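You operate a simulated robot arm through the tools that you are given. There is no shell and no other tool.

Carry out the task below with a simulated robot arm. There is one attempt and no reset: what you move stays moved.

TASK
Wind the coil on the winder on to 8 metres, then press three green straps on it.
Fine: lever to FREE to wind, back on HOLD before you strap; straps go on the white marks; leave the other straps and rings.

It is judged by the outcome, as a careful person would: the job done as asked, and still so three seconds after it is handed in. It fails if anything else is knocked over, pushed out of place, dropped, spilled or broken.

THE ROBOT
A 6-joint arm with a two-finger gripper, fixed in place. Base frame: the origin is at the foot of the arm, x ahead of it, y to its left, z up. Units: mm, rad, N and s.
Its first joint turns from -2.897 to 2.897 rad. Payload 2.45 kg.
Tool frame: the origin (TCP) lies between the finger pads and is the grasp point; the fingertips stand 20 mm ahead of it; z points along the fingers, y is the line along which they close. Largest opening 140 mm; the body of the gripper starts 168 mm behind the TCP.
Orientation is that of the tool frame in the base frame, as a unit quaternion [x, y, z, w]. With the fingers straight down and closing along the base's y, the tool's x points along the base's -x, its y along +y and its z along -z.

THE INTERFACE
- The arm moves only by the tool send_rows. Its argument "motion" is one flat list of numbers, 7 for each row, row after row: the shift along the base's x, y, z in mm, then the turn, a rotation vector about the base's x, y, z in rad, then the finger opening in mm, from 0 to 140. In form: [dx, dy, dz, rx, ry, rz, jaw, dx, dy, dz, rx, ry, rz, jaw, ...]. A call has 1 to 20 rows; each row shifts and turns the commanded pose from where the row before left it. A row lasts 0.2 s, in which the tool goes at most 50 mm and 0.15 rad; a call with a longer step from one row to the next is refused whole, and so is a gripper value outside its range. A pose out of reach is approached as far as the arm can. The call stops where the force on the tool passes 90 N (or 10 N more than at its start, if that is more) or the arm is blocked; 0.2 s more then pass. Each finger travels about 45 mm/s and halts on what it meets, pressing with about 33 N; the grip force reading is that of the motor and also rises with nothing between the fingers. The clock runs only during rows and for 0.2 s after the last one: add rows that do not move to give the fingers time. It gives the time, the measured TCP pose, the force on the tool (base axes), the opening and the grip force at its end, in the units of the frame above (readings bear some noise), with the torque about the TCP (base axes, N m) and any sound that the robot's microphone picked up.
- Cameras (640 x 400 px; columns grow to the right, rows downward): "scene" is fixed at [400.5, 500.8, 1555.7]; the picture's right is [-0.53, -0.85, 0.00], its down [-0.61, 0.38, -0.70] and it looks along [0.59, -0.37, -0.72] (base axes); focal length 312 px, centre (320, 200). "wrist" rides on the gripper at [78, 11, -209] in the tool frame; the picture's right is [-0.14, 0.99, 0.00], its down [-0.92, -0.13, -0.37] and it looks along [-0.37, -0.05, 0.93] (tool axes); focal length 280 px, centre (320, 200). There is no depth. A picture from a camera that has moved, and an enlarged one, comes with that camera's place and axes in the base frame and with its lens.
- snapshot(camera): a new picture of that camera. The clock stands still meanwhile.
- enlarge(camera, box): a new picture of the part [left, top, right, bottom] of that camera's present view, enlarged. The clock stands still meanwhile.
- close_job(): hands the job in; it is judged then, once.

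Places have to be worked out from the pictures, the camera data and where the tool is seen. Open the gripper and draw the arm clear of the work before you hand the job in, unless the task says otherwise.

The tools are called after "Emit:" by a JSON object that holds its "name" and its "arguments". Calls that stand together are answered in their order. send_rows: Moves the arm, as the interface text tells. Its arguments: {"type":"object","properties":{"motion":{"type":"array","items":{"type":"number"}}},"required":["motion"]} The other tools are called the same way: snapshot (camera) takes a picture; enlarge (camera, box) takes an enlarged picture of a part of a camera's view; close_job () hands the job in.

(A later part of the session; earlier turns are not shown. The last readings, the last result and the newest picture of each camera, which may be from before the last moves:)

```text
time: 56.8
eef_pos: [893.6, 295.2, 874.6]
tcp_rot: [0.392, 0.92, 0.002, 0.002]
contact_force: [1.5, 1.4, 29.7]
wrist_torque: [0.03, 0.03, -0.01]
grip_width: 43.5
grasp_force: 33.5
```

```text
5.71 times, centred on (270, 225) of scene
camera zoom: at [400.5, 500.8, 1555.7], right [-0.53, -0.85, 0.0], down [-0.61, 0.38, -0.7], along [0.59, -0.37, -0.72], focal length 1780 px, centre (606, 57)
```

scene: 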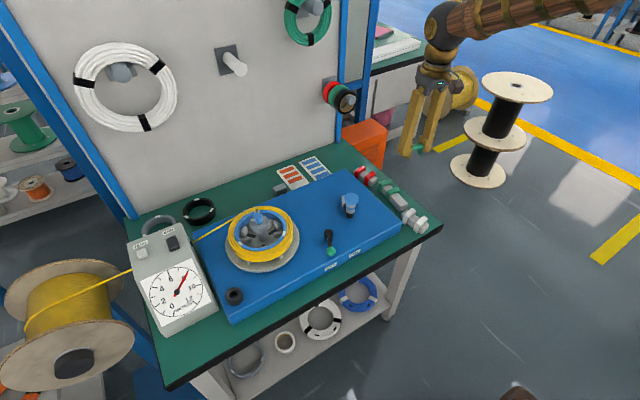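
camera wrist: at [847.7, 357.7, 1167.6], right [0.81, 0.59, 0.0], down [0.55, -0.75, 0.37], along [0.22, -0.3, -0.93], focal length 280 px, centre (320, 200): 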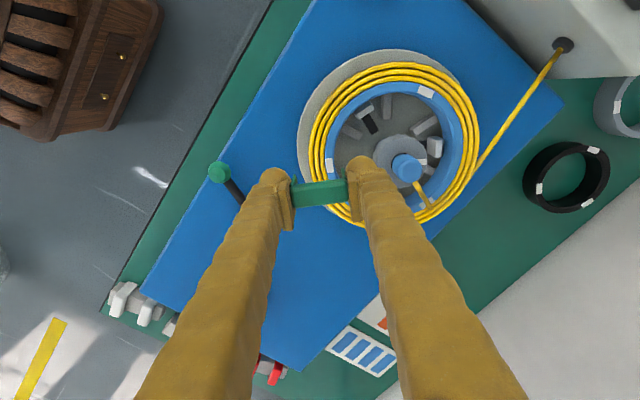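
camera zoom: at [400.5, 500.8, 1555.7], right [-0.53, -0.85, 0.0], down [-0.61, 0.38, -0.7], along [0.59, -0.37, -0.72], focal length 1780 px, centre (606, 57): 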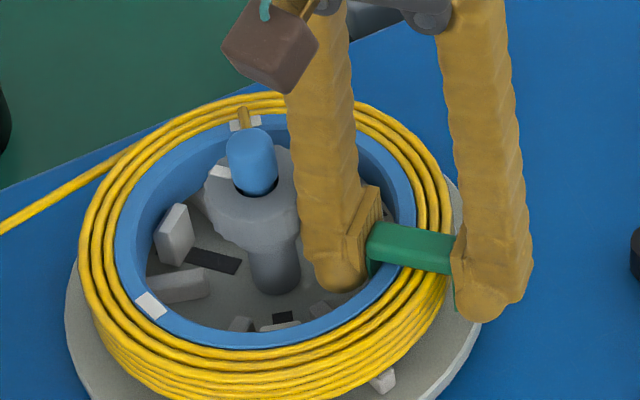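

The strap's top hasn't moved and the pads are now slipping, so I'll open slightly, rise, and look. After that I'll press from above with closed fingers.

Emit:
{"name": "send_rows", "arguments": {"motion": [0, 0, 2, 0, 0, 0, 30, 0, 0, 0, 0, 0, 0, 50, 0, 0, 0, 0, 0, 0, 55, 0, 0, 0, 0, 0, 0, 55, 0, 0, 15, 0, 0, 0, 55, 0, 0, 25, 0, 0, 0, 55, 0, 0, 30, 0, 0, 0, 55, 0, 0, 0, 0, 0, 0, 55]}}

Emit:
{"name": "snapshot", "arguments": {"camera": "wrist"}}

Emit:
{"name": "enlarge", "arguments": {"camera": "scene", "box": [225, 190, 315, 260]}}

Emit:
{"name": "enlarge", "arguments": {"camera": "wrist", "box": [260, 100, 440, 240]}}

```text
time: 58.6
eef_pos: [895.8, 294.6, 948.6]
tcp_rot: [0.391, 0.92, 0.0, 0.001]
contact_force: [0.2, -0.3, -0.7]
wrist_torque: [0.0, 0.0, -0.04]
grip_width: 54.9
grasp_force: 0.0
```

```text
taken
camera wrist: at [849.2, 357.7, 1156.9], right [0.81, 0.59, 0.0], down [0.55, -0.75, 0.37], along [0.22, -0.3, -0.93], focal length 280 px, centre (320, 200)
```

wrist: 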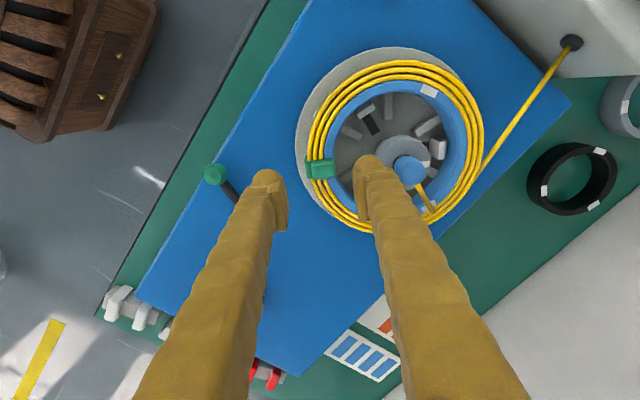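

```text
5.71 times, centred on (270, 225) of scene
camera zoom: at [400.5, 500.8, 1555.7], right [-0.53, -0.85, 0.0], down [-0.61, 0.38, -0.7], along [0.59, -0.37, -0.72], focal length 1780 px, centre (606, 57)
```

zoom: 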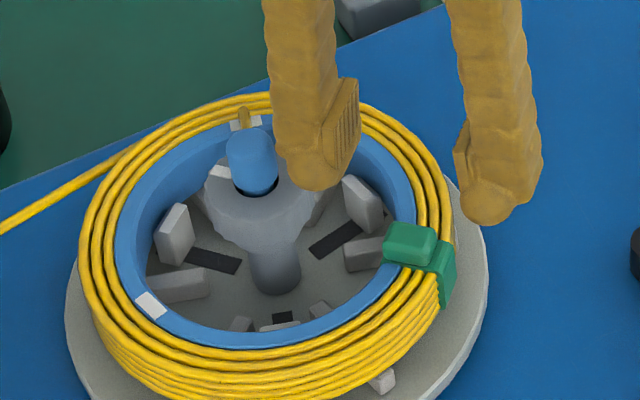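

```text
2.86 times, centred on (350, 170) of wrist
camera zoom: at [849.2, 357.7, 1156.9], right [0.81, 0.59, 0.0], down [0.55, -0.75, 0.37], along [0.22, -0.3, -0.93], focal length 801 px, centre (234, 286)
```

zoom: 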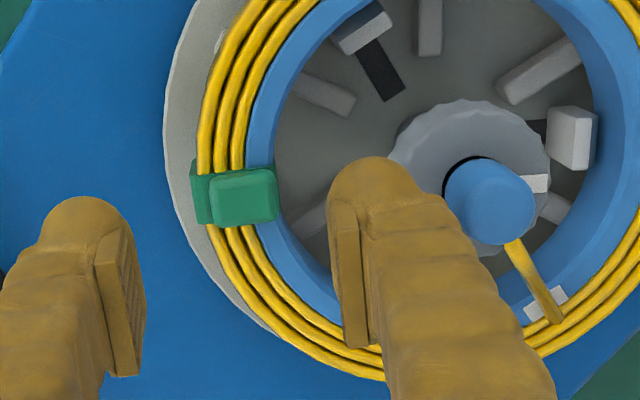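

The strap has closed snugly around the coil on its mark. I'm returning for strap 2 near (929,−134).

Emit:
{"name": "send_rows", "arguments": {"motion": [0, 0, 35, 0, 0, 0, 60, 0, 0, 30, 0, 0, 0, 64, 3.3, -43, 0, 0, 0, 0.07, 64, 3.3, -43, 0, 0, 0, 0.07, 64, 3.3, -43, 0, 0, 0, 0.07, 64, 3.3, -43, 0, 0, 0, 0.07, 64, 3.3, -43, 0, 0, 0, 0.07, 64, 3.3, -43, 0, 0, 0, 0.07, 64, 3.3, -43, 0, 0, 0, 0.07, 64, 3.3, -43, 0, 0, 0, 0.07, 64, 3.3, -43, 0, 0, 0, 0.07, 64, 3.3, -41, 0, 0, 0, 0.063, 64, 0, 0, -45, 0, 0, 0, 64, 0, 0, -45, 0, 0, 0, 64, 0, 0, -45, 0, 0, 0, 64, 0, 0, -40, 0, 0, 0, 64, 0, 0, 0, 0, 0, 0, 64]}}

Emit:
{"name": "snapshot", "arguments": {"camera": "wrist"}}

Emit:
{"name": "enlarge", "arguments": {"camera": "wrist", "box": [270, 130, 370, 230]}}

```text
time: 62.2
eef_pos: [929.0, -133.3, 838.5]
tcp_rot: [0.056, 0.998, 0.001, 0.001]
contact_force: [0.9, 0.0, -0.3]
wrist_torque: [-0.03, -0.01, 0.02]
grip_width: 63.9
grasp_force: 0.0
```

```text
taken
camera wrist: at [852.8, -113.7, 1046.0], right [0.25, 0.97, 0.0], down [0.9, -0.23, 0.37], along [0.36, -0.09, -0.93], focal length 280 px, centre (320, 200)
```

wrist: 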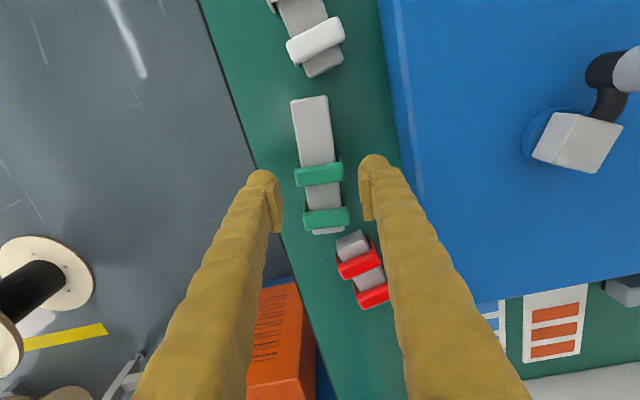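

```text
4.00 times, centred on (320, 180) of wrist
camera zoom: at [852.8, -113.7, 1046.0], right [0.25, 0.97, 0.0], down [0.9, -0.23, 0.37], along [0.36, -0.09, -0.93], focal length 1122 px, centre (320, 280)
```

zoom: 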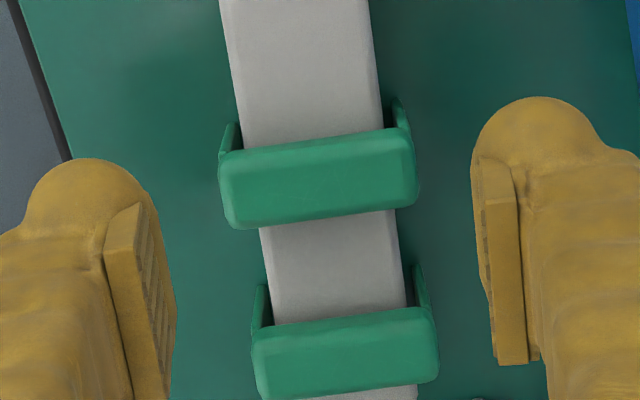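

Strap 2 is about 2 mm short of the TCP in x. I'm correcting that, descending to z≈791, gripping and lifting.

Emit:
{"name": "send_rows", "arguments": {"motion": [-2, 0, -20, 0, 0, 0, 64, 0, 0, -20, 0, 0, 0, 64, 0, 0, -7, 0, 0, 0, 64, 0, 0, 0, 0, 0, 0, 45, 0, 0, 0, 0, 0, 0, 30, 0, 0, 0, 0, 0, 0, 30, 0, 0, 0, 0, 0, 0, 30]}}

Emit:
{"name": "snapshot", "arguments": {"camera": "wrist"}}

```text
time: 63.8
eef_pos: [926.3, -131.5, 791.7]
tcp_rot: [0.055, 0.998, 0.001, 0.001]
contact_force: [-0.4, 0.6, -0.9]
wrist_torque: [0.0, 0.04, -0.01]
grip_width: 43.4
grasp_force: 33.2
```

```text
taken
camera wrist: at [849.5, -113.4, 998.9], right [0.25, 0.97, 0.0], down [0.9, -0.23, 0.37], along [0.36, -0.09, -0.93], focal length 280 px, centre (320, 200)
```

wrist: 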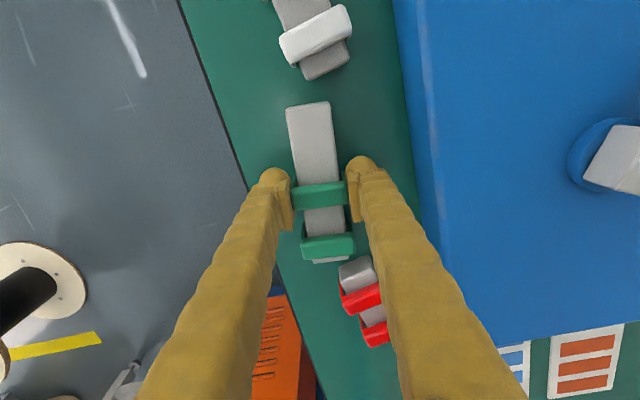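

Strap 2 is gripped. I'm lifting and carrying it to above M2, target (931.9,422.2) with yaw +14°.

Emit:
{"name": "send_rows", "arguments": {"motion": [0, 0, 8, 0, 0, 0, 30, 0, 0, 15, 0, 0, 0, 30, 0, 0, 40, 0, 0, 0, 30, 0, 0, 45, 0, 0, 0, 30, 0, 0, 45, 0, 0, 0, 30, 0, 0, 45, 0, 0, 0, 30, 0, 0, 30, 0, 0, 0, 30, 0.5, 46, 0, 0, 0, 0.03, 30, 0.5, 46, 0, 0, 0, 0.03, 30, 0.5, 46, 0, 0, 0, 0.03, 30, 0.5, 46, 0, 0, 0, 0.03, 30, 0.5, 46, 0, 0, 0, 0.03, 30, 0.5, 46, 0, 0, 0, 0.03, 30, 0.5, 46, 0, 0, 0, 0.03, 30, 0.5, 46, 0, 0, 0, 0.03, 30, 0.5, 46, 0, 0, 0, 0.03, 30, 0.5, 46, 0, 0, 0, 0.03, 30, 0.5, 46, 0, 0, 0, 0.03, 30, 0.5, 46, 0, 0, 0, 0.025, 30, 0, 0, 0, 0, 0, 0, 30]}}

Emit:
{"name": "snapshot", "arguments": {"camera": "wrist"}}

Emit:
{"name": "snapshot", "arguments": {"camera": "scene"}}

```text
time: 68.0
eef_pos: [932.3, 419.0, 1019.0]
tcp_rot: [-0.122, 0.992, 0.001, 0.001]
contact_force: [0.0, 1.6, -0.6]
wrist_torque: [-0.02, 0.02, 0.0]
grip_width: 43.5
grasp_force: 33.0
```

```text
taken
camera wrist: at [854.3, 409.3, 1227.3], right [-0.11, 0.99, 0.0], down [0.92, 0.1, 0.37], along [0.37, 0.04, -0.93], focal length 280 px, centre (320, 200)
```

wrist: 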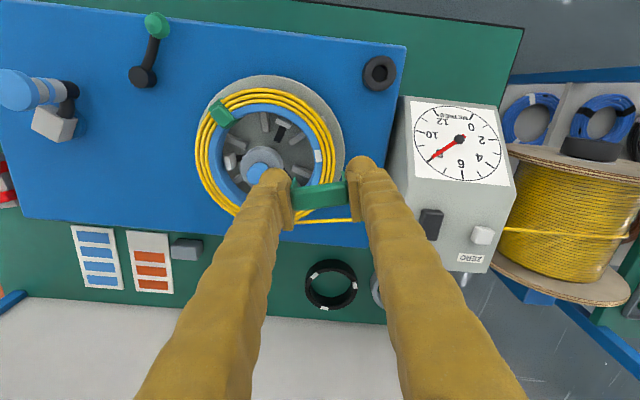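

```text
taken
```

scene: 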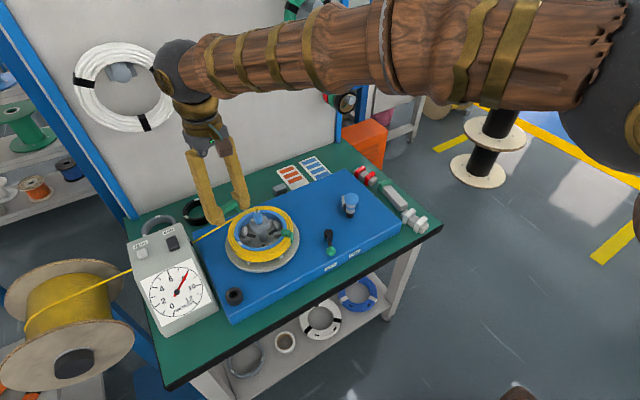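

M2 is seen at about (935,416) from here. I'm shifting roughly 5.5 mm outward and lowering to just above the coil for a closer check.

Emit:
{"name": "send_rows", "arguments": {"motion": [0, 5.5, -33, 0, 0, 0, 30, 0, 0, -33, 0, 0, 0, 30, 0, 0, -33, 0, 0, 0, 30, 0, 0, 0, 0, 0, 0, 30]}}

Emit:
{"name": "enlarge", "arguments": {"camera": "wrist", "box": [220, 100, 400, 240]}}

Emit:
{"name": "enlarge", "arguments": {"camera": "scene", "box": [205, 190, 295, 260]}}

```text
time: 69.0
eef_pos: [933.0, 425.1, 920.0]
tcp_rot: [-0.122, 0.993, 0.002, 0.0]
contact_force: [-0.4, 0.0, 0.1]
wrist_torque: [-0.01, -0.01, 0.0]
grip_width: 43.3
grasp_force: 33.1
```

```text
2.86 times, centred on (310, 170) of wrist
camera zoom: at [854.6, 416.4, 1128.0], right [-0.11, 0.99, 0.0], down [0.92, 0.1, 0.37], along [0.37, 0.04, -0.93], focal length 801 px, centre (349, 286)
```

zoom: 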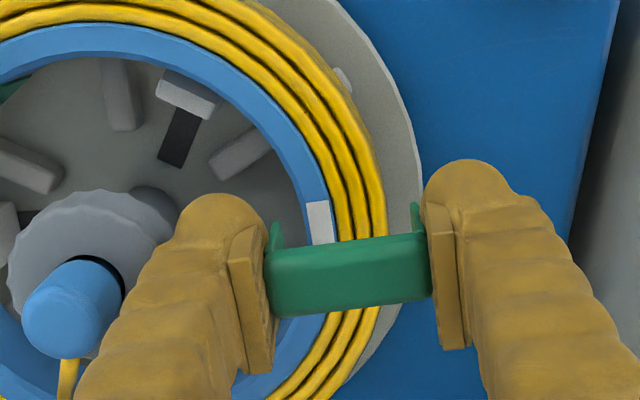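

```text
5.71 times, centred on (250, 225) of scene
camera zoom: at [400.5, 500.8, 1555.7], right [-0.53, -0.85, 0.0], down [-0.61, 0.38, -0.7], along [0.59, -0.37, -0.72], focal length 1780 px, centre (720, 57)
```

zoom: 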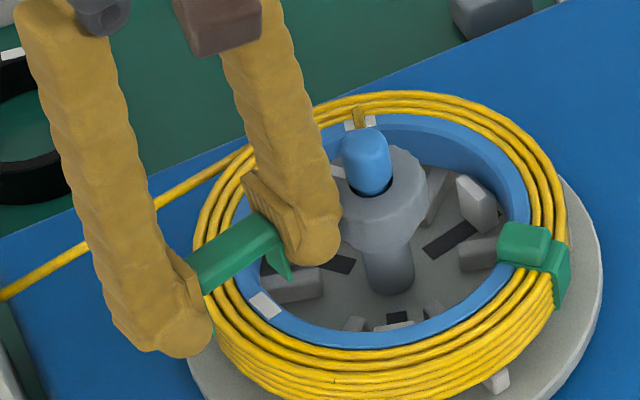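

The footprint projection says I should move about 2 mm in −x and 1 mm inward. I'm correcting and lowering until contact.

Emit:
{"name": "send_rows", "arguments": {"motion": [-1.9, -1.2, 0, 0, 0, 0, 30, 0, 0, -6, 0, 0, 0, 30, 0, 0, -6, 0, 0, 0, 30, 0, 0, -6, 0, 0, 0, 30, 0, 0, -5, 0, 0, 0, 30, 0, 0, -5, 0, 0, 0, 30, 0, 0, -4, 0, 0, 0, 30, 0, 0, 0, 0, 0, 0, 30]}}

Emit:
{"name": "enlarge", "arguments": {"camera": "wrist", "box": [220, 100, 400, 240]}}

Emit:
{"name": "enlarge", "arguments": {"camera": "scene", "box": [205, 190, 295, 260]}}

```text
time: 70.8
eef_pos: [929.8, 423.9, 887.0]
tcp_rot: [-0.122, 0.993, 0.001, 0.0]
contact_force: [-0.7, -0.8, -0.1]
wrist_torque: [-0.02, -0.01, 0.05]
grip_width: 43.5
grasp_force: 33.5
```

```text
2.86 times, centred on (310, 170) of wrist
camera zoom: at [852.0, 414.6, 1096.1], right [-0.11, 0.99, 0.0], down [0.92, 0.1, 0.37], along [0.37, 0.04, -0.93], focal length 801 px, centre (349, 286)
```

zoom: 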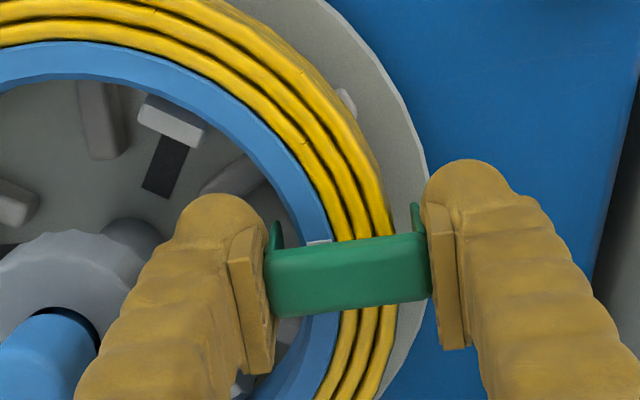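

```text
5.71 times, centred on (250, 225) of scene
camera zoom: at [400.5, 500.8, 1555.7], right [-0.53, -0.85, 0.0], down [-0.61, 0.38, -0.7], along [0.59, -0.37, -0.72], focal length 1780 px, centre (720, 57)
```

zoom: 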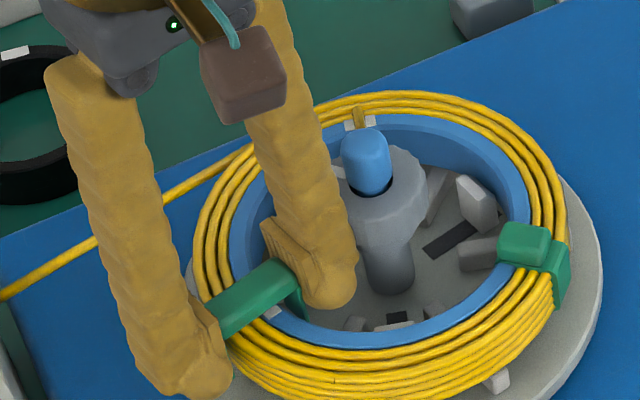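

No contact yet and the alignment matches how M1 looked. I'm continuing down and pressing as before.

Emit:
{"name": "send_rows", "arguments": {"motion": [0, 0, -3, 0, 0, 0, 30, 0, 0, -3, 0, 0, 0, 30, 0, 0, -2, 0, 0, 0, 30, 0, 0, -1.5, 0, 0, 0, 30, 0, 0, -1.5, 0, 0, 0, 30, 0, 0, -1.5, 0, 0, 0, 30, 0, 0, 0, 0, 0, 0, 30]}}

Emit:
{"name": "enlarge", "arguments": {"camera": "wrist", "box": [220, 100, 400, 240]}}

Emit:
{"name": "enlarge", "arguments": {"camera": "scene", "box": [205, 190, 295, 260]}}

```text
time: 72.4
eef_pos: [930.4, 424.2, 876.2]
tcp_rot: [-0.122, 0.993, 0.001, 0.001]
contact_force: [0.5, -3.2, 29.8]
wrist_torque: [0.03, 0.05, 0.03]
grip_width: 43.6
grasp_force: 33.4
```

```text
2.86 times, centred on (310, 170) of wrist
camera zoom: at [851.6, 414.5, 1083.7], right [-0.11, 0.99, 0.0], down [0.92, 0.1, 0.37], along [0.37, 0.04, -0.93], focal length 801 px, centre (349, 286)
```

zoom: 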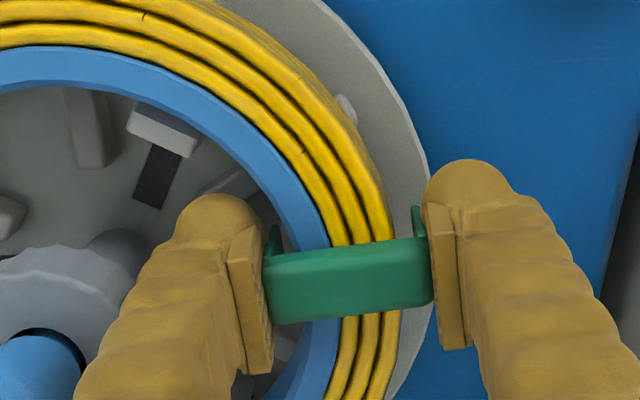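

```text
5.71 times, centred on (250, 225) of scene
camera zoom: at [400.5, 500.8, 1555.7], right [-0.53, -0.85, 0.0], down [-0.61, 0.38, -0.7], along [0.59, -0.37, -0.72], focal length 1780 px, centre (720, 57)
```

zoom: 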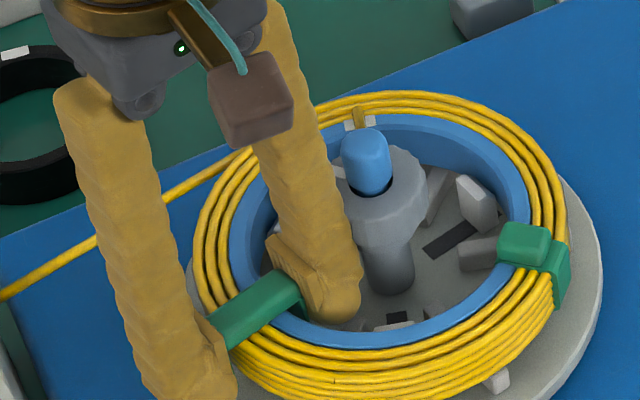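

The 30 N press matches the first strap and the mark is covered. I'm opening and rising to check.

Emit:
{"name": "send_rows", "arguments": {"motion": [0, 0, -1, 0, 0, 0, 30, 0, 0, 2, 0, 0, 0, 30, 0, 0, 0, 0, 0, 0, 50, 0, 0, 0, 0, 0, 0, 55, 0, 0, 0, 0, 0, 0, 55, 0, 0, 15, 0, 0, 0, 55, 0, 0, 25, 0, 0, 0, 55, 0, 0, 30, 0, 0, 0, 55, 0, 0, 30, 0, 0, 0, 60, 0, 0, 30, 0, 0, 0, 60]}}

Emit:
{"name": "enlarge", "arguments": {"camera": "scene", "box": [205, 190, 295, 260]}}

Emit:
{"name": "snapshot", "arguments": {"camera": "wrist"}}

```text
time: 74.6
eef_pos: [929.0, 423.2, 1005.3]
tcp_rot: [-0.122, 0.993, 0.001, -0.001]
contact_force: [0.1, 0.4, -0.5]
wrist_torque: [0.02, 0.02, 0.01]
grip_width: 60.0
grasp_force: 0.0
```

```text
5.71 times, centred on (250, 225) of scene
camera zoom: at [400.5, 500.8, 1555.7], right [-0.53, -0.85, 0.0], down [-0.61, 0.38, -0.7], along [0.59, -0.37, -0.72], focal length 1780 px, centre (720, 57)
```

zoom: 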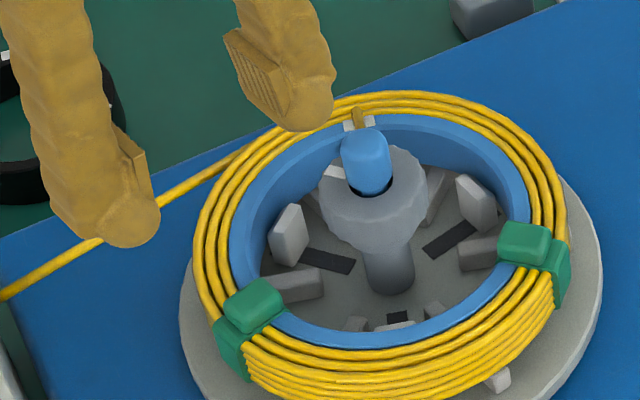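

```text
taken
camera wrist: at [851.7, 413.8, 1214.1], right [-0.11, 0.99, 0.0], down [0.92, 0.1, 0.37], along [0.37, 0.04, -0.93], focal length 280 px, centre (320, 200)
```

wrist: 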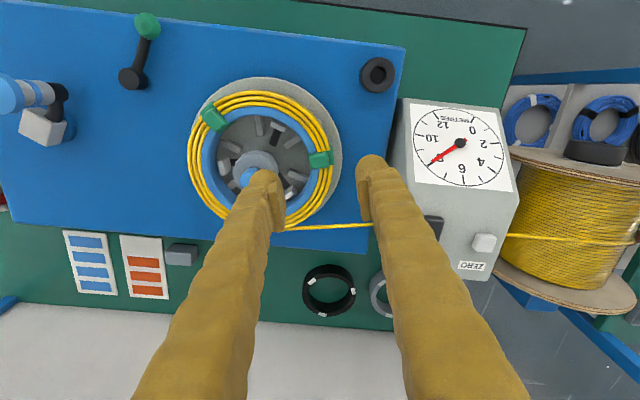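

Strap 2 is on. Before fetching the third I'm testing whether the arm reaches M3's pose, about (1024,326) at yaw 73°, at a safe height.

Emit:
{"name": "send_rows", "arguments": {"motion": [13.5, -13.9, 0, 0, 0, 0.148, 60, 13.5, -13.9, 0, 0, 0, 0.148, 60, 13.5, -13.9, 0, 0, 0, 0.148, 60, 13.5, -13.9, 0, 0, 0, 0.148, 60, 13.5, -13.9, 0, 0, 0, 0.148, 60, 13.5, -13.9, 0, 0, 0, 0.148, 60, 13.5, -13.9, 0, 0, 0, 0.148, 60, 0, 0, 0, 0, 0, 0, 60]}}

Emit:
{"name": "snapshot", "arguments": {"camera": "wrist"}}

Emit:
{"name": "enlarge", "arguments": {"camera": "wrist", "box": [240, 80, 400, 260]}}

Emit:
{"name": "enlarge", "arguments": {"camera": "scene", "box": [205, 150, 325, 260]}}

```text
time: 76.4
eef_pos: [1024.8, 326.6, 1005.7]
tcp_rot: [-0.598, 0.801, 0.003, 0.0]
contact_force: [0.6, 0.2, 1.1]
wrist_torque: [-0.01, 0.01, 0.0]
grip_width: 60.0
grasp_force: 0.1
```

```text
taken
camera wrist: at [993.6, 254.1, 1214.5], right [-0.91, 0.41, 0.0], down [0.39, 0.85, 0.37], along [0.15, 0.34, -0.93], focal length 280 px, centre (320, 200)
```

wrist: 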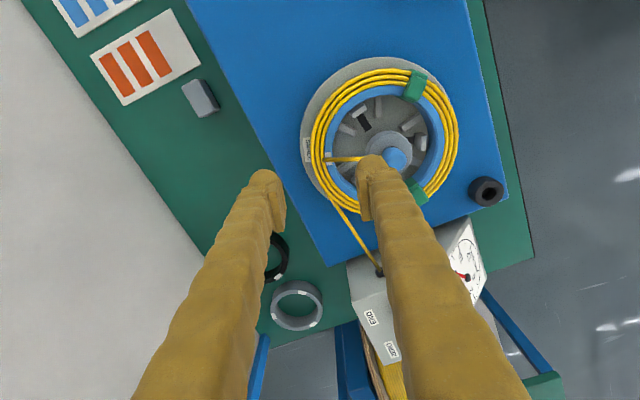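

```text
2.22 times, centred on (320, 170) of wrist
camera zoom: at [993.6, 254.1, 1214.5], right [-0.91, 0.41, 0.0], down [0.39, 0.85, 0.37], along [0.15, 0.34, -0.93], focal length 623 px, centre (320, 267)
```

zoom: 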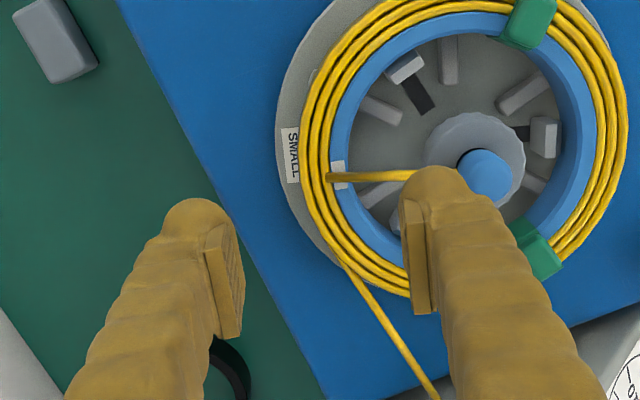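

```text
3.64 times, centred on (265, 205) of scene
camera zoom: at [400.5, 500.8, 1555.7], right [-0.53, -0.85, 0.0], down [-0.61, 0.38, -0.7], along [0.59, -0.37, -0.72], focal length 1133 px, centre (520, 182)
```

zoom: 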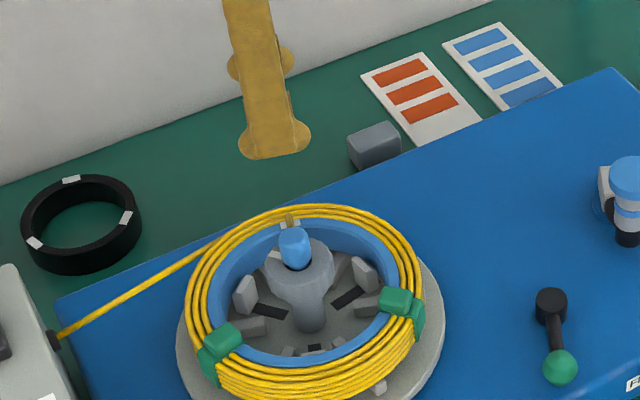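

The arm reaches it at this height. The tail of the cable lies right along M3's radius. With the empty gripper I'm lowering gently to check reach at depth and whether the tail obstructs the inner finger.

Emit:
{"name": "send_rows", "arguments": {"motion": [0, 1.5, -30, 0, 0, 0, 52, 0, 0, -30, 0, 0, 0, 52, 0, 0, -20, 0, 0, 0, 52, 0, 0, 0, 0, 0, 0, 52]}}

Emit:
{"name": "enlarge", "arguments": {"camera": "wrist", "box": [240, 80, 400, 260]}}

Emit:
{"name": "enlarge", "arguments": {"camera": "scene", "box": [215, 180, 305, 250]}}

```text
time: 77.4
eef_pos: [1024.3, 328.4, 925.8]
tcp_rot: [-0.597, 0.802, 0.002, 0.0]
contact_force: [0.6, -0.2, -0.7]
wrist_torque: [0.01, -0.02, 0.0]
grip_width: 52.0
grasp_force: 0.0
```

```text
2.22 times, centred on (320, 170) of wrist
camera zoom: at [992.0, 255.1, 1134.4], right [-0.91, 0.42, 0.0], down [0.39, 0.84, 0.37], along [0.15, 0.34, -0.93], focal length 623 px, centre (320, 267)
```

zoom: 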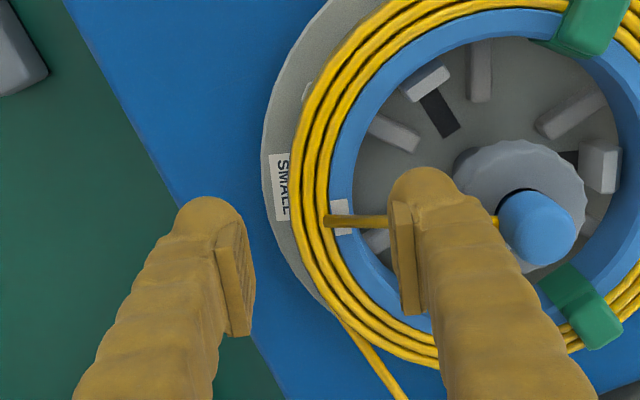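

```text
5.71 times, centred on (260, 215) of scene
camera zoom: at [400.5, 500.8, 1555.7], right [-0.53, -0.85, 0.0], down [-0.61, 0.38, -0.7], along [0.59, -0.37, -0.72], focal length 1780 px, centre (663, 114)
```

zoom: 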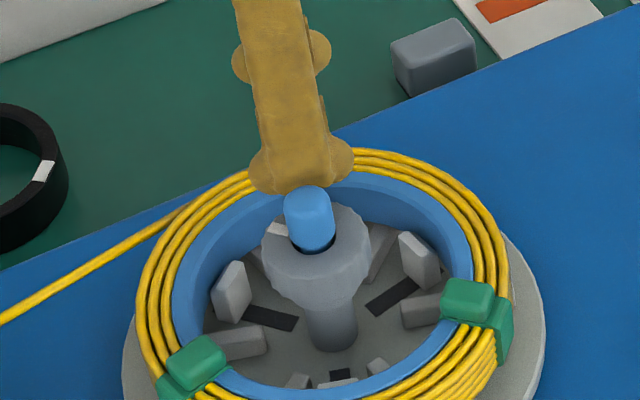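

No contact yet. I'm lowering in small steps to see if the tail resists the inner fingertip.

Emit:
{"name": "send_rows", "arguments": {"motion": [0, 0, -4, 0, 0, 0, 52, 0, 0, -4, 0, 0, 0, 52, 0, 0, -4, 0, 0, 0, 52, 0, 0, -4, 0, 0, 0, 52, 0, 0, 0, 0, 0, 0, 52]}}

Emit:
{"name": "enlarge", "arguments": {"camera": "wrist", "box": [240, 80, 400, 260]}}

```text
time: 78.6
eef_pos: [1023.5, 329.2, 909.2]
tcp_rot: [-0.597, 0.802, 0.002, -0.002]
contact_force: [-0.4, -0.4, 0.6]
wrist_torque: [-0.01, -0.02, 0.01]
grip_width: 51.8
grasp_force: 0.1
```

```text
2.22 times, centred on (320, 170) of wrist
camera zoom: at [992.3, 256.4, 1117.8], right [-0.91, 0.42, 0.0], down [0.39, 0.84, 0.37], along [0.15, 0.34, -0.93], focal length 623 px, centre (320, 267)
```

zoom: 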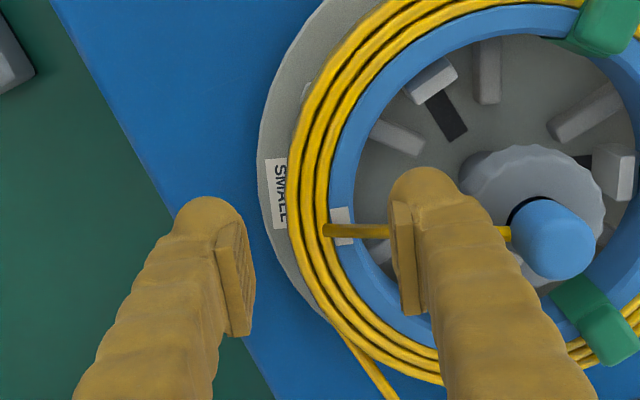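

Still free. I'm continuing down.

Emit:
{"name": "send_rows", "arguments": {"motion": [0, 0, -4, 0, 0, 0, 52, 0, 0, -4, 0, 0, 0, 52, 0, 0, -4, 0, 0, 0, 52, 0, 0, -4, 0, 0, 0, 52, 0, 0, -4, 0, 0, 0, 52, 0, 0, -4, 0, 0, 0, 52, 0, 0, 0, 0, 0, 0, 52]}}

Emit:
{"name": "enlarge", "arguments": {"camera": "wrist", "box": [240, 80, 400, 260]}}

Emit:
{"name": "enlarge", "arguments": {"camera": "scene", "box": [215, 180, 305, 250]}}

```text
time: 80.2
eef_pos: [1024.2, 329.2, 886.6]
tcp_rot: [-0.597, 0.803, 0.002, 0.0]
contact_force: [-0.6, -0.3, 0.2]
wrist_torque: [0.0, -0.01, 0.01]
grip_width: 51.8
grasp_force: 0.1
```

```text
2.22 times, centred on (320, 170) of wrist
camera zoom: at [992.4, 256.4, 1094.4], right [-0.91, 0.42, 0.0], down [0.39, 0.84, 0.37], along [0.15, 0.34, -0.93], focal length 623 px, centre (320, 267)
```

zoom: 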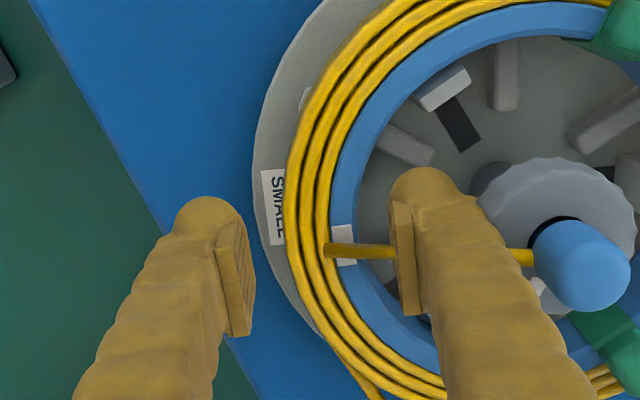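

```text
5.71 times, centred on (260, 215) of scene
camera zoom: at [400.5, 500.8, 1555.7], right [-0.53, -0.85, 0.0], down [-0.61, 0.38, -0.7], along [0.59, -0.37, -0.72], focal length 1780 px, centre (663, 114)
```

zoom: 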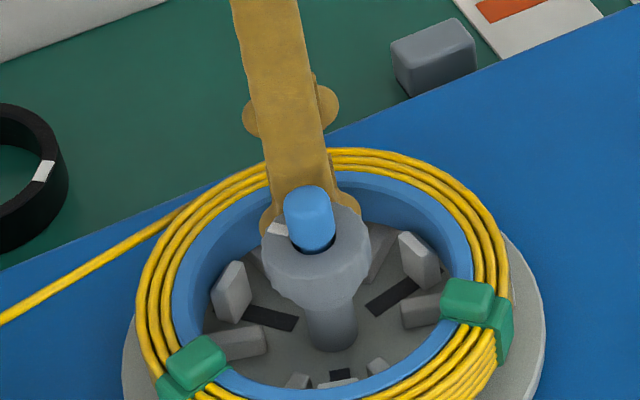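

The finger passes freely, so the tail is no obstacle, and this pose puts the strap footprint exactly 9 mm outside M3's mark. I'm noting (1024.2,329.2), yaw 73.3°, then rising and fetching strap 3.

Emit:
{"name": "send_rows", "arguments": {"motion": [0, 0, 40, 0, 0, 0, 52, 0, 0, 45, 0, 0, 0, 52, 0, 0, 45, 0, 0, 0, 60, -4.4, -42.6, 0, 0, 0, -0.1266, 64, -4.4, -42.6, 0, 0, 0, -0.1266, 64, -4.4, -42.6, 0, 0, 0, -0.1266, 64, -4.4, -42.6, 0, 0, 0, -0.1266, 64, -4.4, -42.6, 0, 0, 0, -0.1266, 64, -4.4, -42.6, 0, 0, 0, -0.1266, 64, -4.4, -42.6, 0, 0, 0, -0.1266, 64, -4.4, -42.6, 0, 0, 0, -0.1266, 64, -4.4, -42.6, 0, 0, 0, -0.1266, 64, -4.4, -42.6, 0, 0, 0, -0.1266, 64, -4.4, -42.6, 0, 0, 0, -0.1266, 64, 0, 0, -45, 0, 0, 0, 64, 0, 0, -45, 0, 0, 0, 64, 0, 0, -45, 0, 0, 0, 64, 0, 0, -40, 0, 0, 0, 64, 0, 0, 0, 0, 0, 0, 64]}}

Emit:
{"name": "snapshot", "arguments": {"camera": "wrist"}}

Emit:
{"name": "enlarge", "arguments": {"camera": "wrist", "box": [270, 130, 370, 230]}}

```text
time: 84.2
eef_pos: [976.7, -139.2, 841.2]
tcp_rot: [0.056, 0.998, 0.001, 0.001]
contact_force: [-0.7, 0.0, 0.3]
wrist_torque: [0.02, -0.01, -0.02]
grip_width: 64.0
grasp_force: 0.0
```

```text
taken
camera wrist: at [901.6, -120.8, 1049.2], right [0.25, 0.97, 0.0], down [0.9, -0.23, 0.37], along [0.36, -0.09, -0.93], focal length 280 px, centre (320, 200)
```

wrist: 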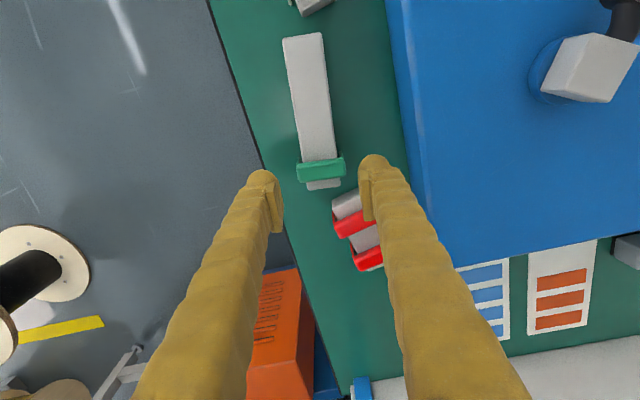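

```text
4.00 times, centred on (320, 180) of wrist
camera zoom: at [901.6, -120.8, 1049.2], right [0.25, 0.97, 0.0], down [0.9, -0.23, 0.37], along [0.36, -0.09, -0.93], focal length 1122 px, centre (320, 280)
```

zoom: 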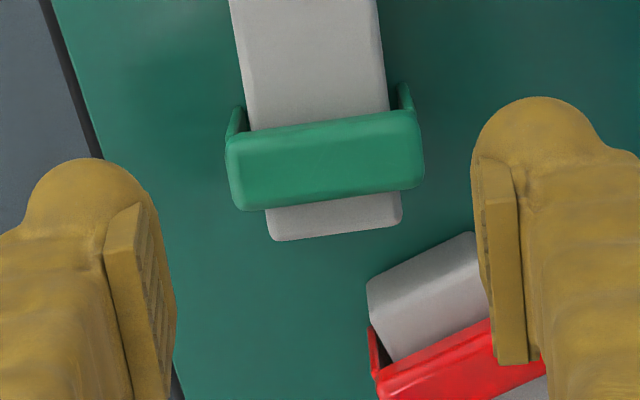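

Strap 3 is about 5 mm nearer than the TCP, and the red bar's corner is close to the +y finger. I'm narrowing the jaw to 56, biasing 2 mm away from the red bar, and descending partway to check.

Emit:
{"name": "send_rows", "arguments": {"motion": [-6.5, 1.9, 0, 0, 0, 0, 56, 0, 0, -12, 0, 0, 0, 56, 0, 0, -10, 0, 0, 0, 56, 0, 0, 0, 0, 0, 0, 56]}}

Emit:
{"name": "enlarge", "arguments": {"camera": "wrist", "box": [260, 130, 380, 240]}}

Emit:
{"name": "enlarge", "arguments": {"camera": "scene", "box": [345, 140, 425, 205]}}

```text
time: 85.2
eef_pos: [968.7, -138.0, 817.0]
tcp_rot: [0.056, 0.998, 0.001, 0.001]
contact_force: [1.1, -0.6, -0.8]
wrist_torque: [0.03, 0.0, -0.02]
grip_width: 55.7
grasp_force: 0.1
```

```text
3.64 times, centred on (320, 185) of wrist
camera zoom: at [894.1, -119.2, 1026.4], right [0.25, 0.97, 0.0], down [0.9, -0.23, 0.37], along [0.36, -0.09, -0.93], focal length 1020 px, centre (320, 254)
```

zoom: 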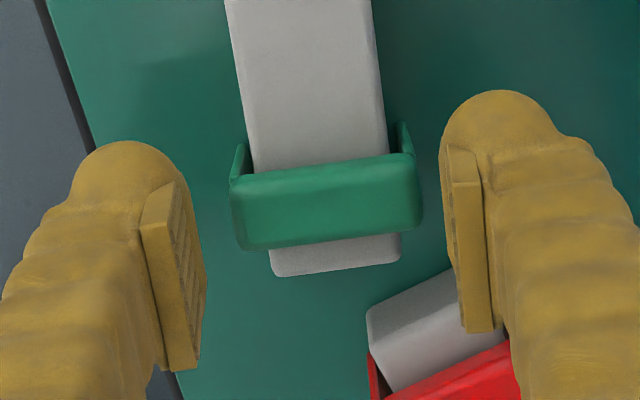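

```text
6.15 times, centred on (385, 172) of scene
camera zoom: at [400.5, 500.8, 1555.7], right [-0.53, -0.85, 0.0], down [-0.61, 0.38, -0.7], along [0.59, -0.37, -0.72], focal length 1917 px, centre (-80, 369)
```

zoom: 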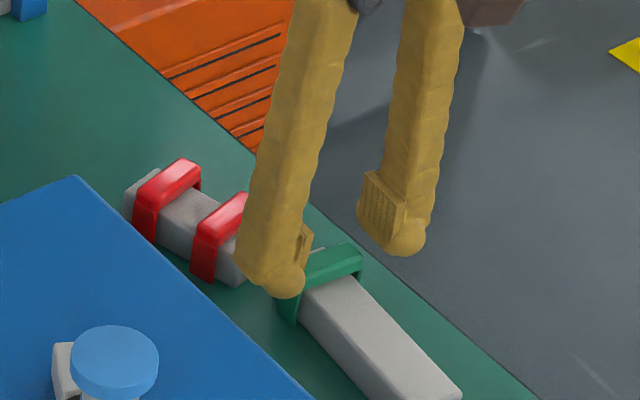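

There's about 8 mm of clearance to the red bar and the strap is centred. I'm descending to z≈791 and gripping.

Emit:
{"name": "send_rows", "arguments": {"motion": [0, 1, -10, 0, 0, 0, 56, 0, 0, -10, 0, 0, 0, 56, 0, 0, -6, 0, 0, 0, 56, 0, 0, 0, 0, 0, 0, 45, 0, 0, 0, 0, 0, 0, 30, 0, 0, 0, 0, 0, 0, 30, 0, 0, 0, 0, 0, 0, 30]}}

Emit:
{"name": "enlarge", "arguments": {"camera": "wrist", "box": [260, 130, 380, 240]}}

Emit:
{"name": "enlarge", "arguments": {"camera": "scene", "box": [345, 140, 425, 205]}}

```text
time: 86.8
eef_pos: [970.2, -138.5, 793.9]
tcp_rot: [0.056, 0.998, 0.0, 0.002]
contact_force: [0.4, 0.2, 0.1]
wrist_torque: [0.0, -0.03, 0.02]
grip_width: 43.6
grasp_force: 32.8
```

```text
3.64 times, centred on (320, 185) of wrist
camera zoom: at [893.9, -119.3, 1001.3], right [0.25, 0.97, 0.0], down [0.9, -0.23, 0.37], along [0.36, -0.09, -0.93], focal length 1020 px, centre (320, 254)
```

zoom: 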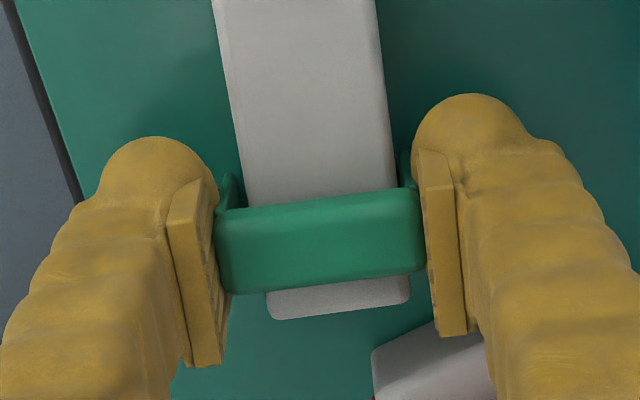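

```text
6.15 times, centred on (385, 172) of scene
camera zoom: at [400.5, 500.8, 1555.7], right [-0.53, -0.85, 0.0], down [-0.61, 0.38, -0.7], along [0.59, -0.37, -0.72], focal length 1917 px, centre (-80, 369)
```

zoom: 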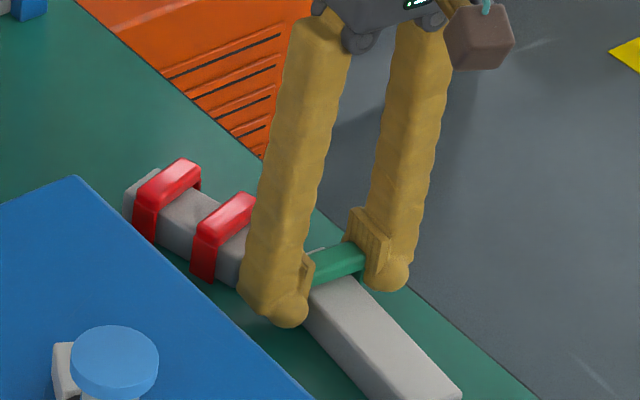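

Strap 3 is gripped and the red straps are untouched. I'm lifting and carrying it to above M3, TCP target about (1023.6,327.3) at yaw 73.3°.

Emit:
{"name": "send_rows", "arguments": {"motion": [0, 0, 8, 0, 0, 0, 30, 0, 0, 15, 0, 0, 0, 30, 0, 0, 40, 0, 0, 0, 30, 0, 0, 45, 0, 0, 0, 30, 0, 0, 45, 0, 0, 0, 30, 0, 0, 45, 0, 0, 0, 30, 0, 0, 28, 0, 0, 0, 30, 4.85, 42.35, 0, 0, 0, 0.1266, 30, 4.85, 42.35, 0, 0, 0, 0.1266, 30, 4.85, 42.35, 0, 0, 0, 0.1266, 30, 4.85, 42.35, 0, 0, 0, 0.1266, 30, 4.85, 42.35, 0, 0, 0, 0.1266, 30, 4.85, 42.35, 0, 0, 0, 0.1266, 30, 4.85, 42.35, 0, 0, 0, 0.1266, 30, 4.85, 42.35, 0, 0, 0, 0.1266, 30, 4.85, 42.35, 0, 0, 0, 0.1266, 30, 4.85, 42.35, 0, 0, 0, 0.1266, 30, 4.85, 42.35, 0, 0, 0, 0.1266, 30, 0, 0, 0, 0, 0, 0, 30]}}

Emit:
{"name": "snapshot", "arguments": {"camera": "wrist"}}

Emit:
{"name": "snapshot", "arguments": {"camera": "scene"}}

```text
time: 90.8
eef_pos: [1022.9, 328.9, 1018.5]
tcp_rot: [-0.598, 0.801, 0.001, 0.001]
contact_force: [0.8, -0.4, 1.3]
wrist_torque: [0.02, 0.02, -0.02]
grip_width: 43.5
grasp_force: 33.2
```

```text
taken
camera wrist: at [991.1, 256.6, 1227.3], right [-0.91, 0.42, 0.0], down [0.39, 0.85, 0.37], along [0.15, 0.34, -0.93], focal length 280 px, centre (320, 200)
```

wrist: 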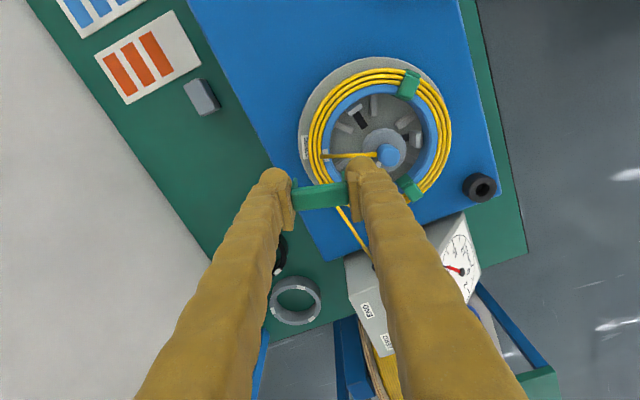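

```text
taken
```

scene: 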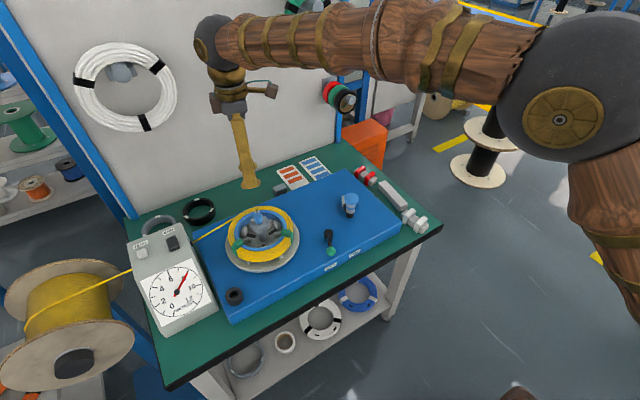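

Held well. I'm applying a small correction of (+0.7,−1.8) and descending to just above the coil.

Emit:
{"name": "send_rows", "arguments": {"motion": [0.7, -1.8, -33, 0, 0, 0, 30, 0, 0, -33, 0, 0, 0, 30, 0, 0, -32, 0, 0, 0, 30, 0, 0, 0, 0, 0, 0, 30]}}

Emit:
{"name": "enlarge", "arguments": {"camera": "wrist", "box": [240, 100, 420, 240]}}

Emit:
{"name": "enlarge", "arguments": {"camera": "scene", "box": [215, 180, 305, 250]}}

```text
time: 91.8
eef_pos: [1023.0, 328.0, 920.1]
tcp_rot: [-0.597, 0.802, 0.001, -0.001]
contact_force: [-0.9, -0.1, 0.6]
wrist_torque: [-0.01, -0.01, 0.02]
grip_width: 43.6
grasp_force: 33.2
```

```text
2.86 times, centred on (330, 170) of wrist
camera zoom: at [990.7, 255.1, 1128.6], right [-0.91, 0.42, 0.0], down [0.39, 0.84, 0.37], along [0.15, 0.34, -0.93], focal length 801 px, centre (291, 286)
```

zoom: 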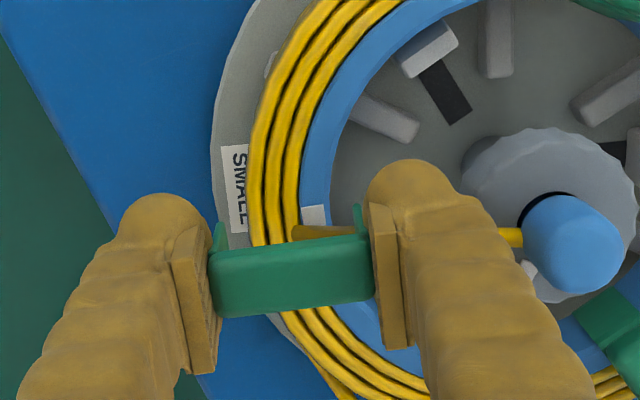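

```text
5.71 times, centred on (260, 215) of scene
camera zoom: at [400.5, 500.8, 1555.7], right [-0.53, -0.85, 0.0], down [-0.61, 0.38, -0.7], along [0.59, -0.37, -0.72], focal length 1780 px, centre (663, 114)
```

zoom: 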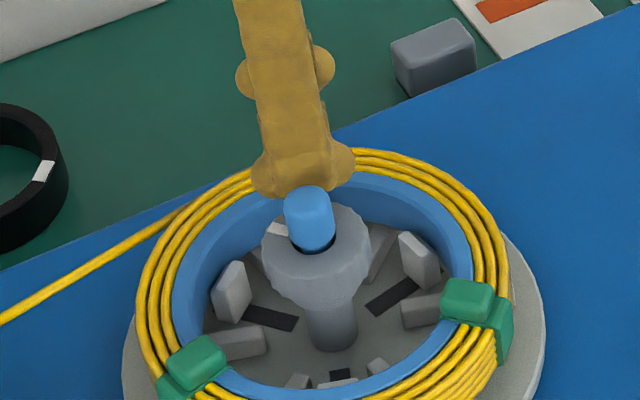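

The footprint aligns with M3 within about 1 mm. I'm lowering to contact and pressing as with the others.

Emit:
{"name": "send_rows", "arguments": {"motion": [0.8, -1, -6, 0, 0, 0, 30, 0, 0, -6, 0, 0, 0, 30, 0, 0, -6, 0, 0, 0, 30, 0, 0, -6, 0, 0, 0, 30, 0, 0, -5, 0, 0, 0, 30, 0, 0, 0, 0, 0, 0, 30]}}

Emit:
{"name": "enlarge", "arguments": {"camera": "wrist", "box": [240, 100, 420, 240]}}

```text
time: 93.2
eef_pos: [1023.5, 327.5, 889.9]
tcp_rot: [-0.597, 0.802, 0.001, 0.0]
contact_force: [-0.9, 0.2, -0.3]
wrist_torque: [0.0, -0.01, -0.02]
grip_width: 43.0
grasp_force: 32.8
```

```text
2.86 times, centred on (330, 170) of wrist
camera zoom: at [991.4, 254.2, 1100.2], right [-0.91, 0.42, 0.0], down [0.39, 0.84, 0.37], along [0.15, 0.34, -0.93], focal length 801 px, centre (291, 286)
```

zoom: 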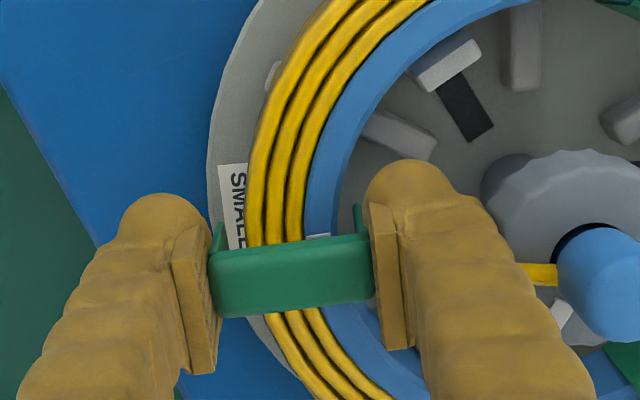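

The legs are around the coil without contact. I'm pressing on down.

Emit:
{"name": "send_rows", "arguments": {"motion": [0, 0, -3, 0, 0, 0, 30, 0, 0, -3, 0, 0, 0, 30, 0, 0, -2, 0, 0, 0, 30, 0, 0, -1.5, 0, 0, 0, 30, 0, 0, -1.5, 0, 0, 0, 30, 0, 0, -1.5, 0, 0, 0, 30, 0, 0, 0, 0, 0, 0, 30]}}

Emit:
{"name": "enlarge", "arguments": {"camera": "wrist", "box": [240, 100, 420, 240]}}

```text
time: 94.8
eef_pos: [1024.7, 327.6, 879.8]
tcp_rot: [-0.597, 0.802, 0.0, 0.0]
contact_force: [-5.2, 1.9, 28.7]
wrist_torque: [0.0, 0.03, 0.0]
grip_width: 43.5
grasp_force: 33.4
```

```text
2.86 times, centred on (330, 170) of wrist
camera zoom: at [991.6, 254.9, 1089.1], right [-0.91, 0.42, 0.0], down [0.39, 0.84, 0.37], along [0.15, 0.34, -0.93], focal length 801 px, centre (291, 286)
```

zoom: 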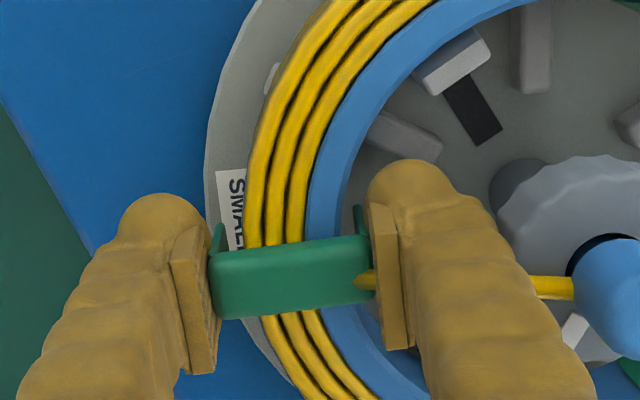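

At 28.7 N the mark is covered. One more small press, then I'll open and rise clear.

Emit:
{"name": "send_rows", "arguments": {"motion": [0, 0, -1.5, 0, 0, 0, 30, 0, 0, -0.5, 0, 0, 0, 30, 0, 0, 2, 0, 0, 0, 30, 0, 0, 0, 0, 0, 0, 50, 0, 0, 0, 0, 0, 0, 55, 0, 0, 0, 0, 0, 0, 55, 0, 0, 15, 0, 0, 0, 55, 0, 0, 25, 0, 0, 0, 55, 0, 0, 40, 0, 0, 0, 55, 0, 0, 40, 0, 0, 0, 60, 0, 0, 40, 0, 0, 0, 60]}}

Emit:
{"name": "snapshot", "arguments": {"camera": "wrist"}}

Emit:
{"name": "enlarge", "arguments": {"camera": "scene", "box": [215, 180, 305, 250]}}

```text
time: 97.2
eef_pos: [1023.4, 327.4, 1038.2]
tcp_rot: [-0.597, 0.802, 0.001, -0.002]
contact_force: [-0.7, 0.4, 0.0]
wrist_torque: [0.01, 0.01, -0.01]
grip_width: 60.2
grasp_force: 0.0
```

```text
taken
camera wrist: at [991.3, 253.7, 1246.2], right [-0.91, 0.42, 0.0], down [0.39, 0.84, 0.37], along [0.15, 0.34, -0.93], focal length 280 px, centre (320, 200)
```

wrist: 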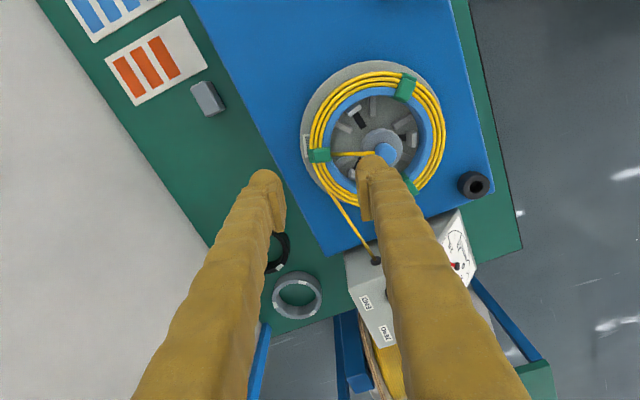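

```text
5.71 times, centred on (260, 215) of scene
camera zoom: at [400.5, 500.8, 1555.7], right [-0.53, -0.85, 0.0], down [-0.61, 0.38, -0.7], along [0.59, -0.37, -0.72], focal length 1780 px, centre (663, 114)
```

zoom: 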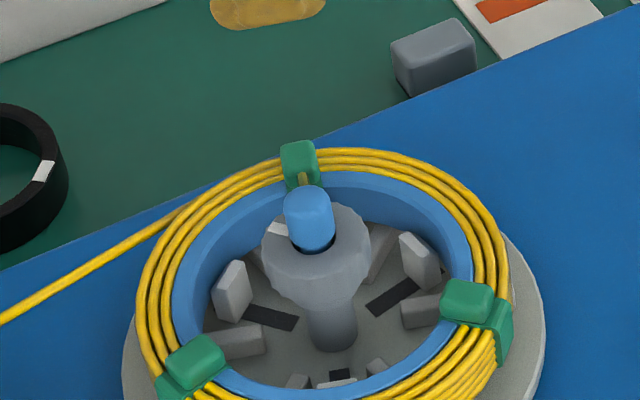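

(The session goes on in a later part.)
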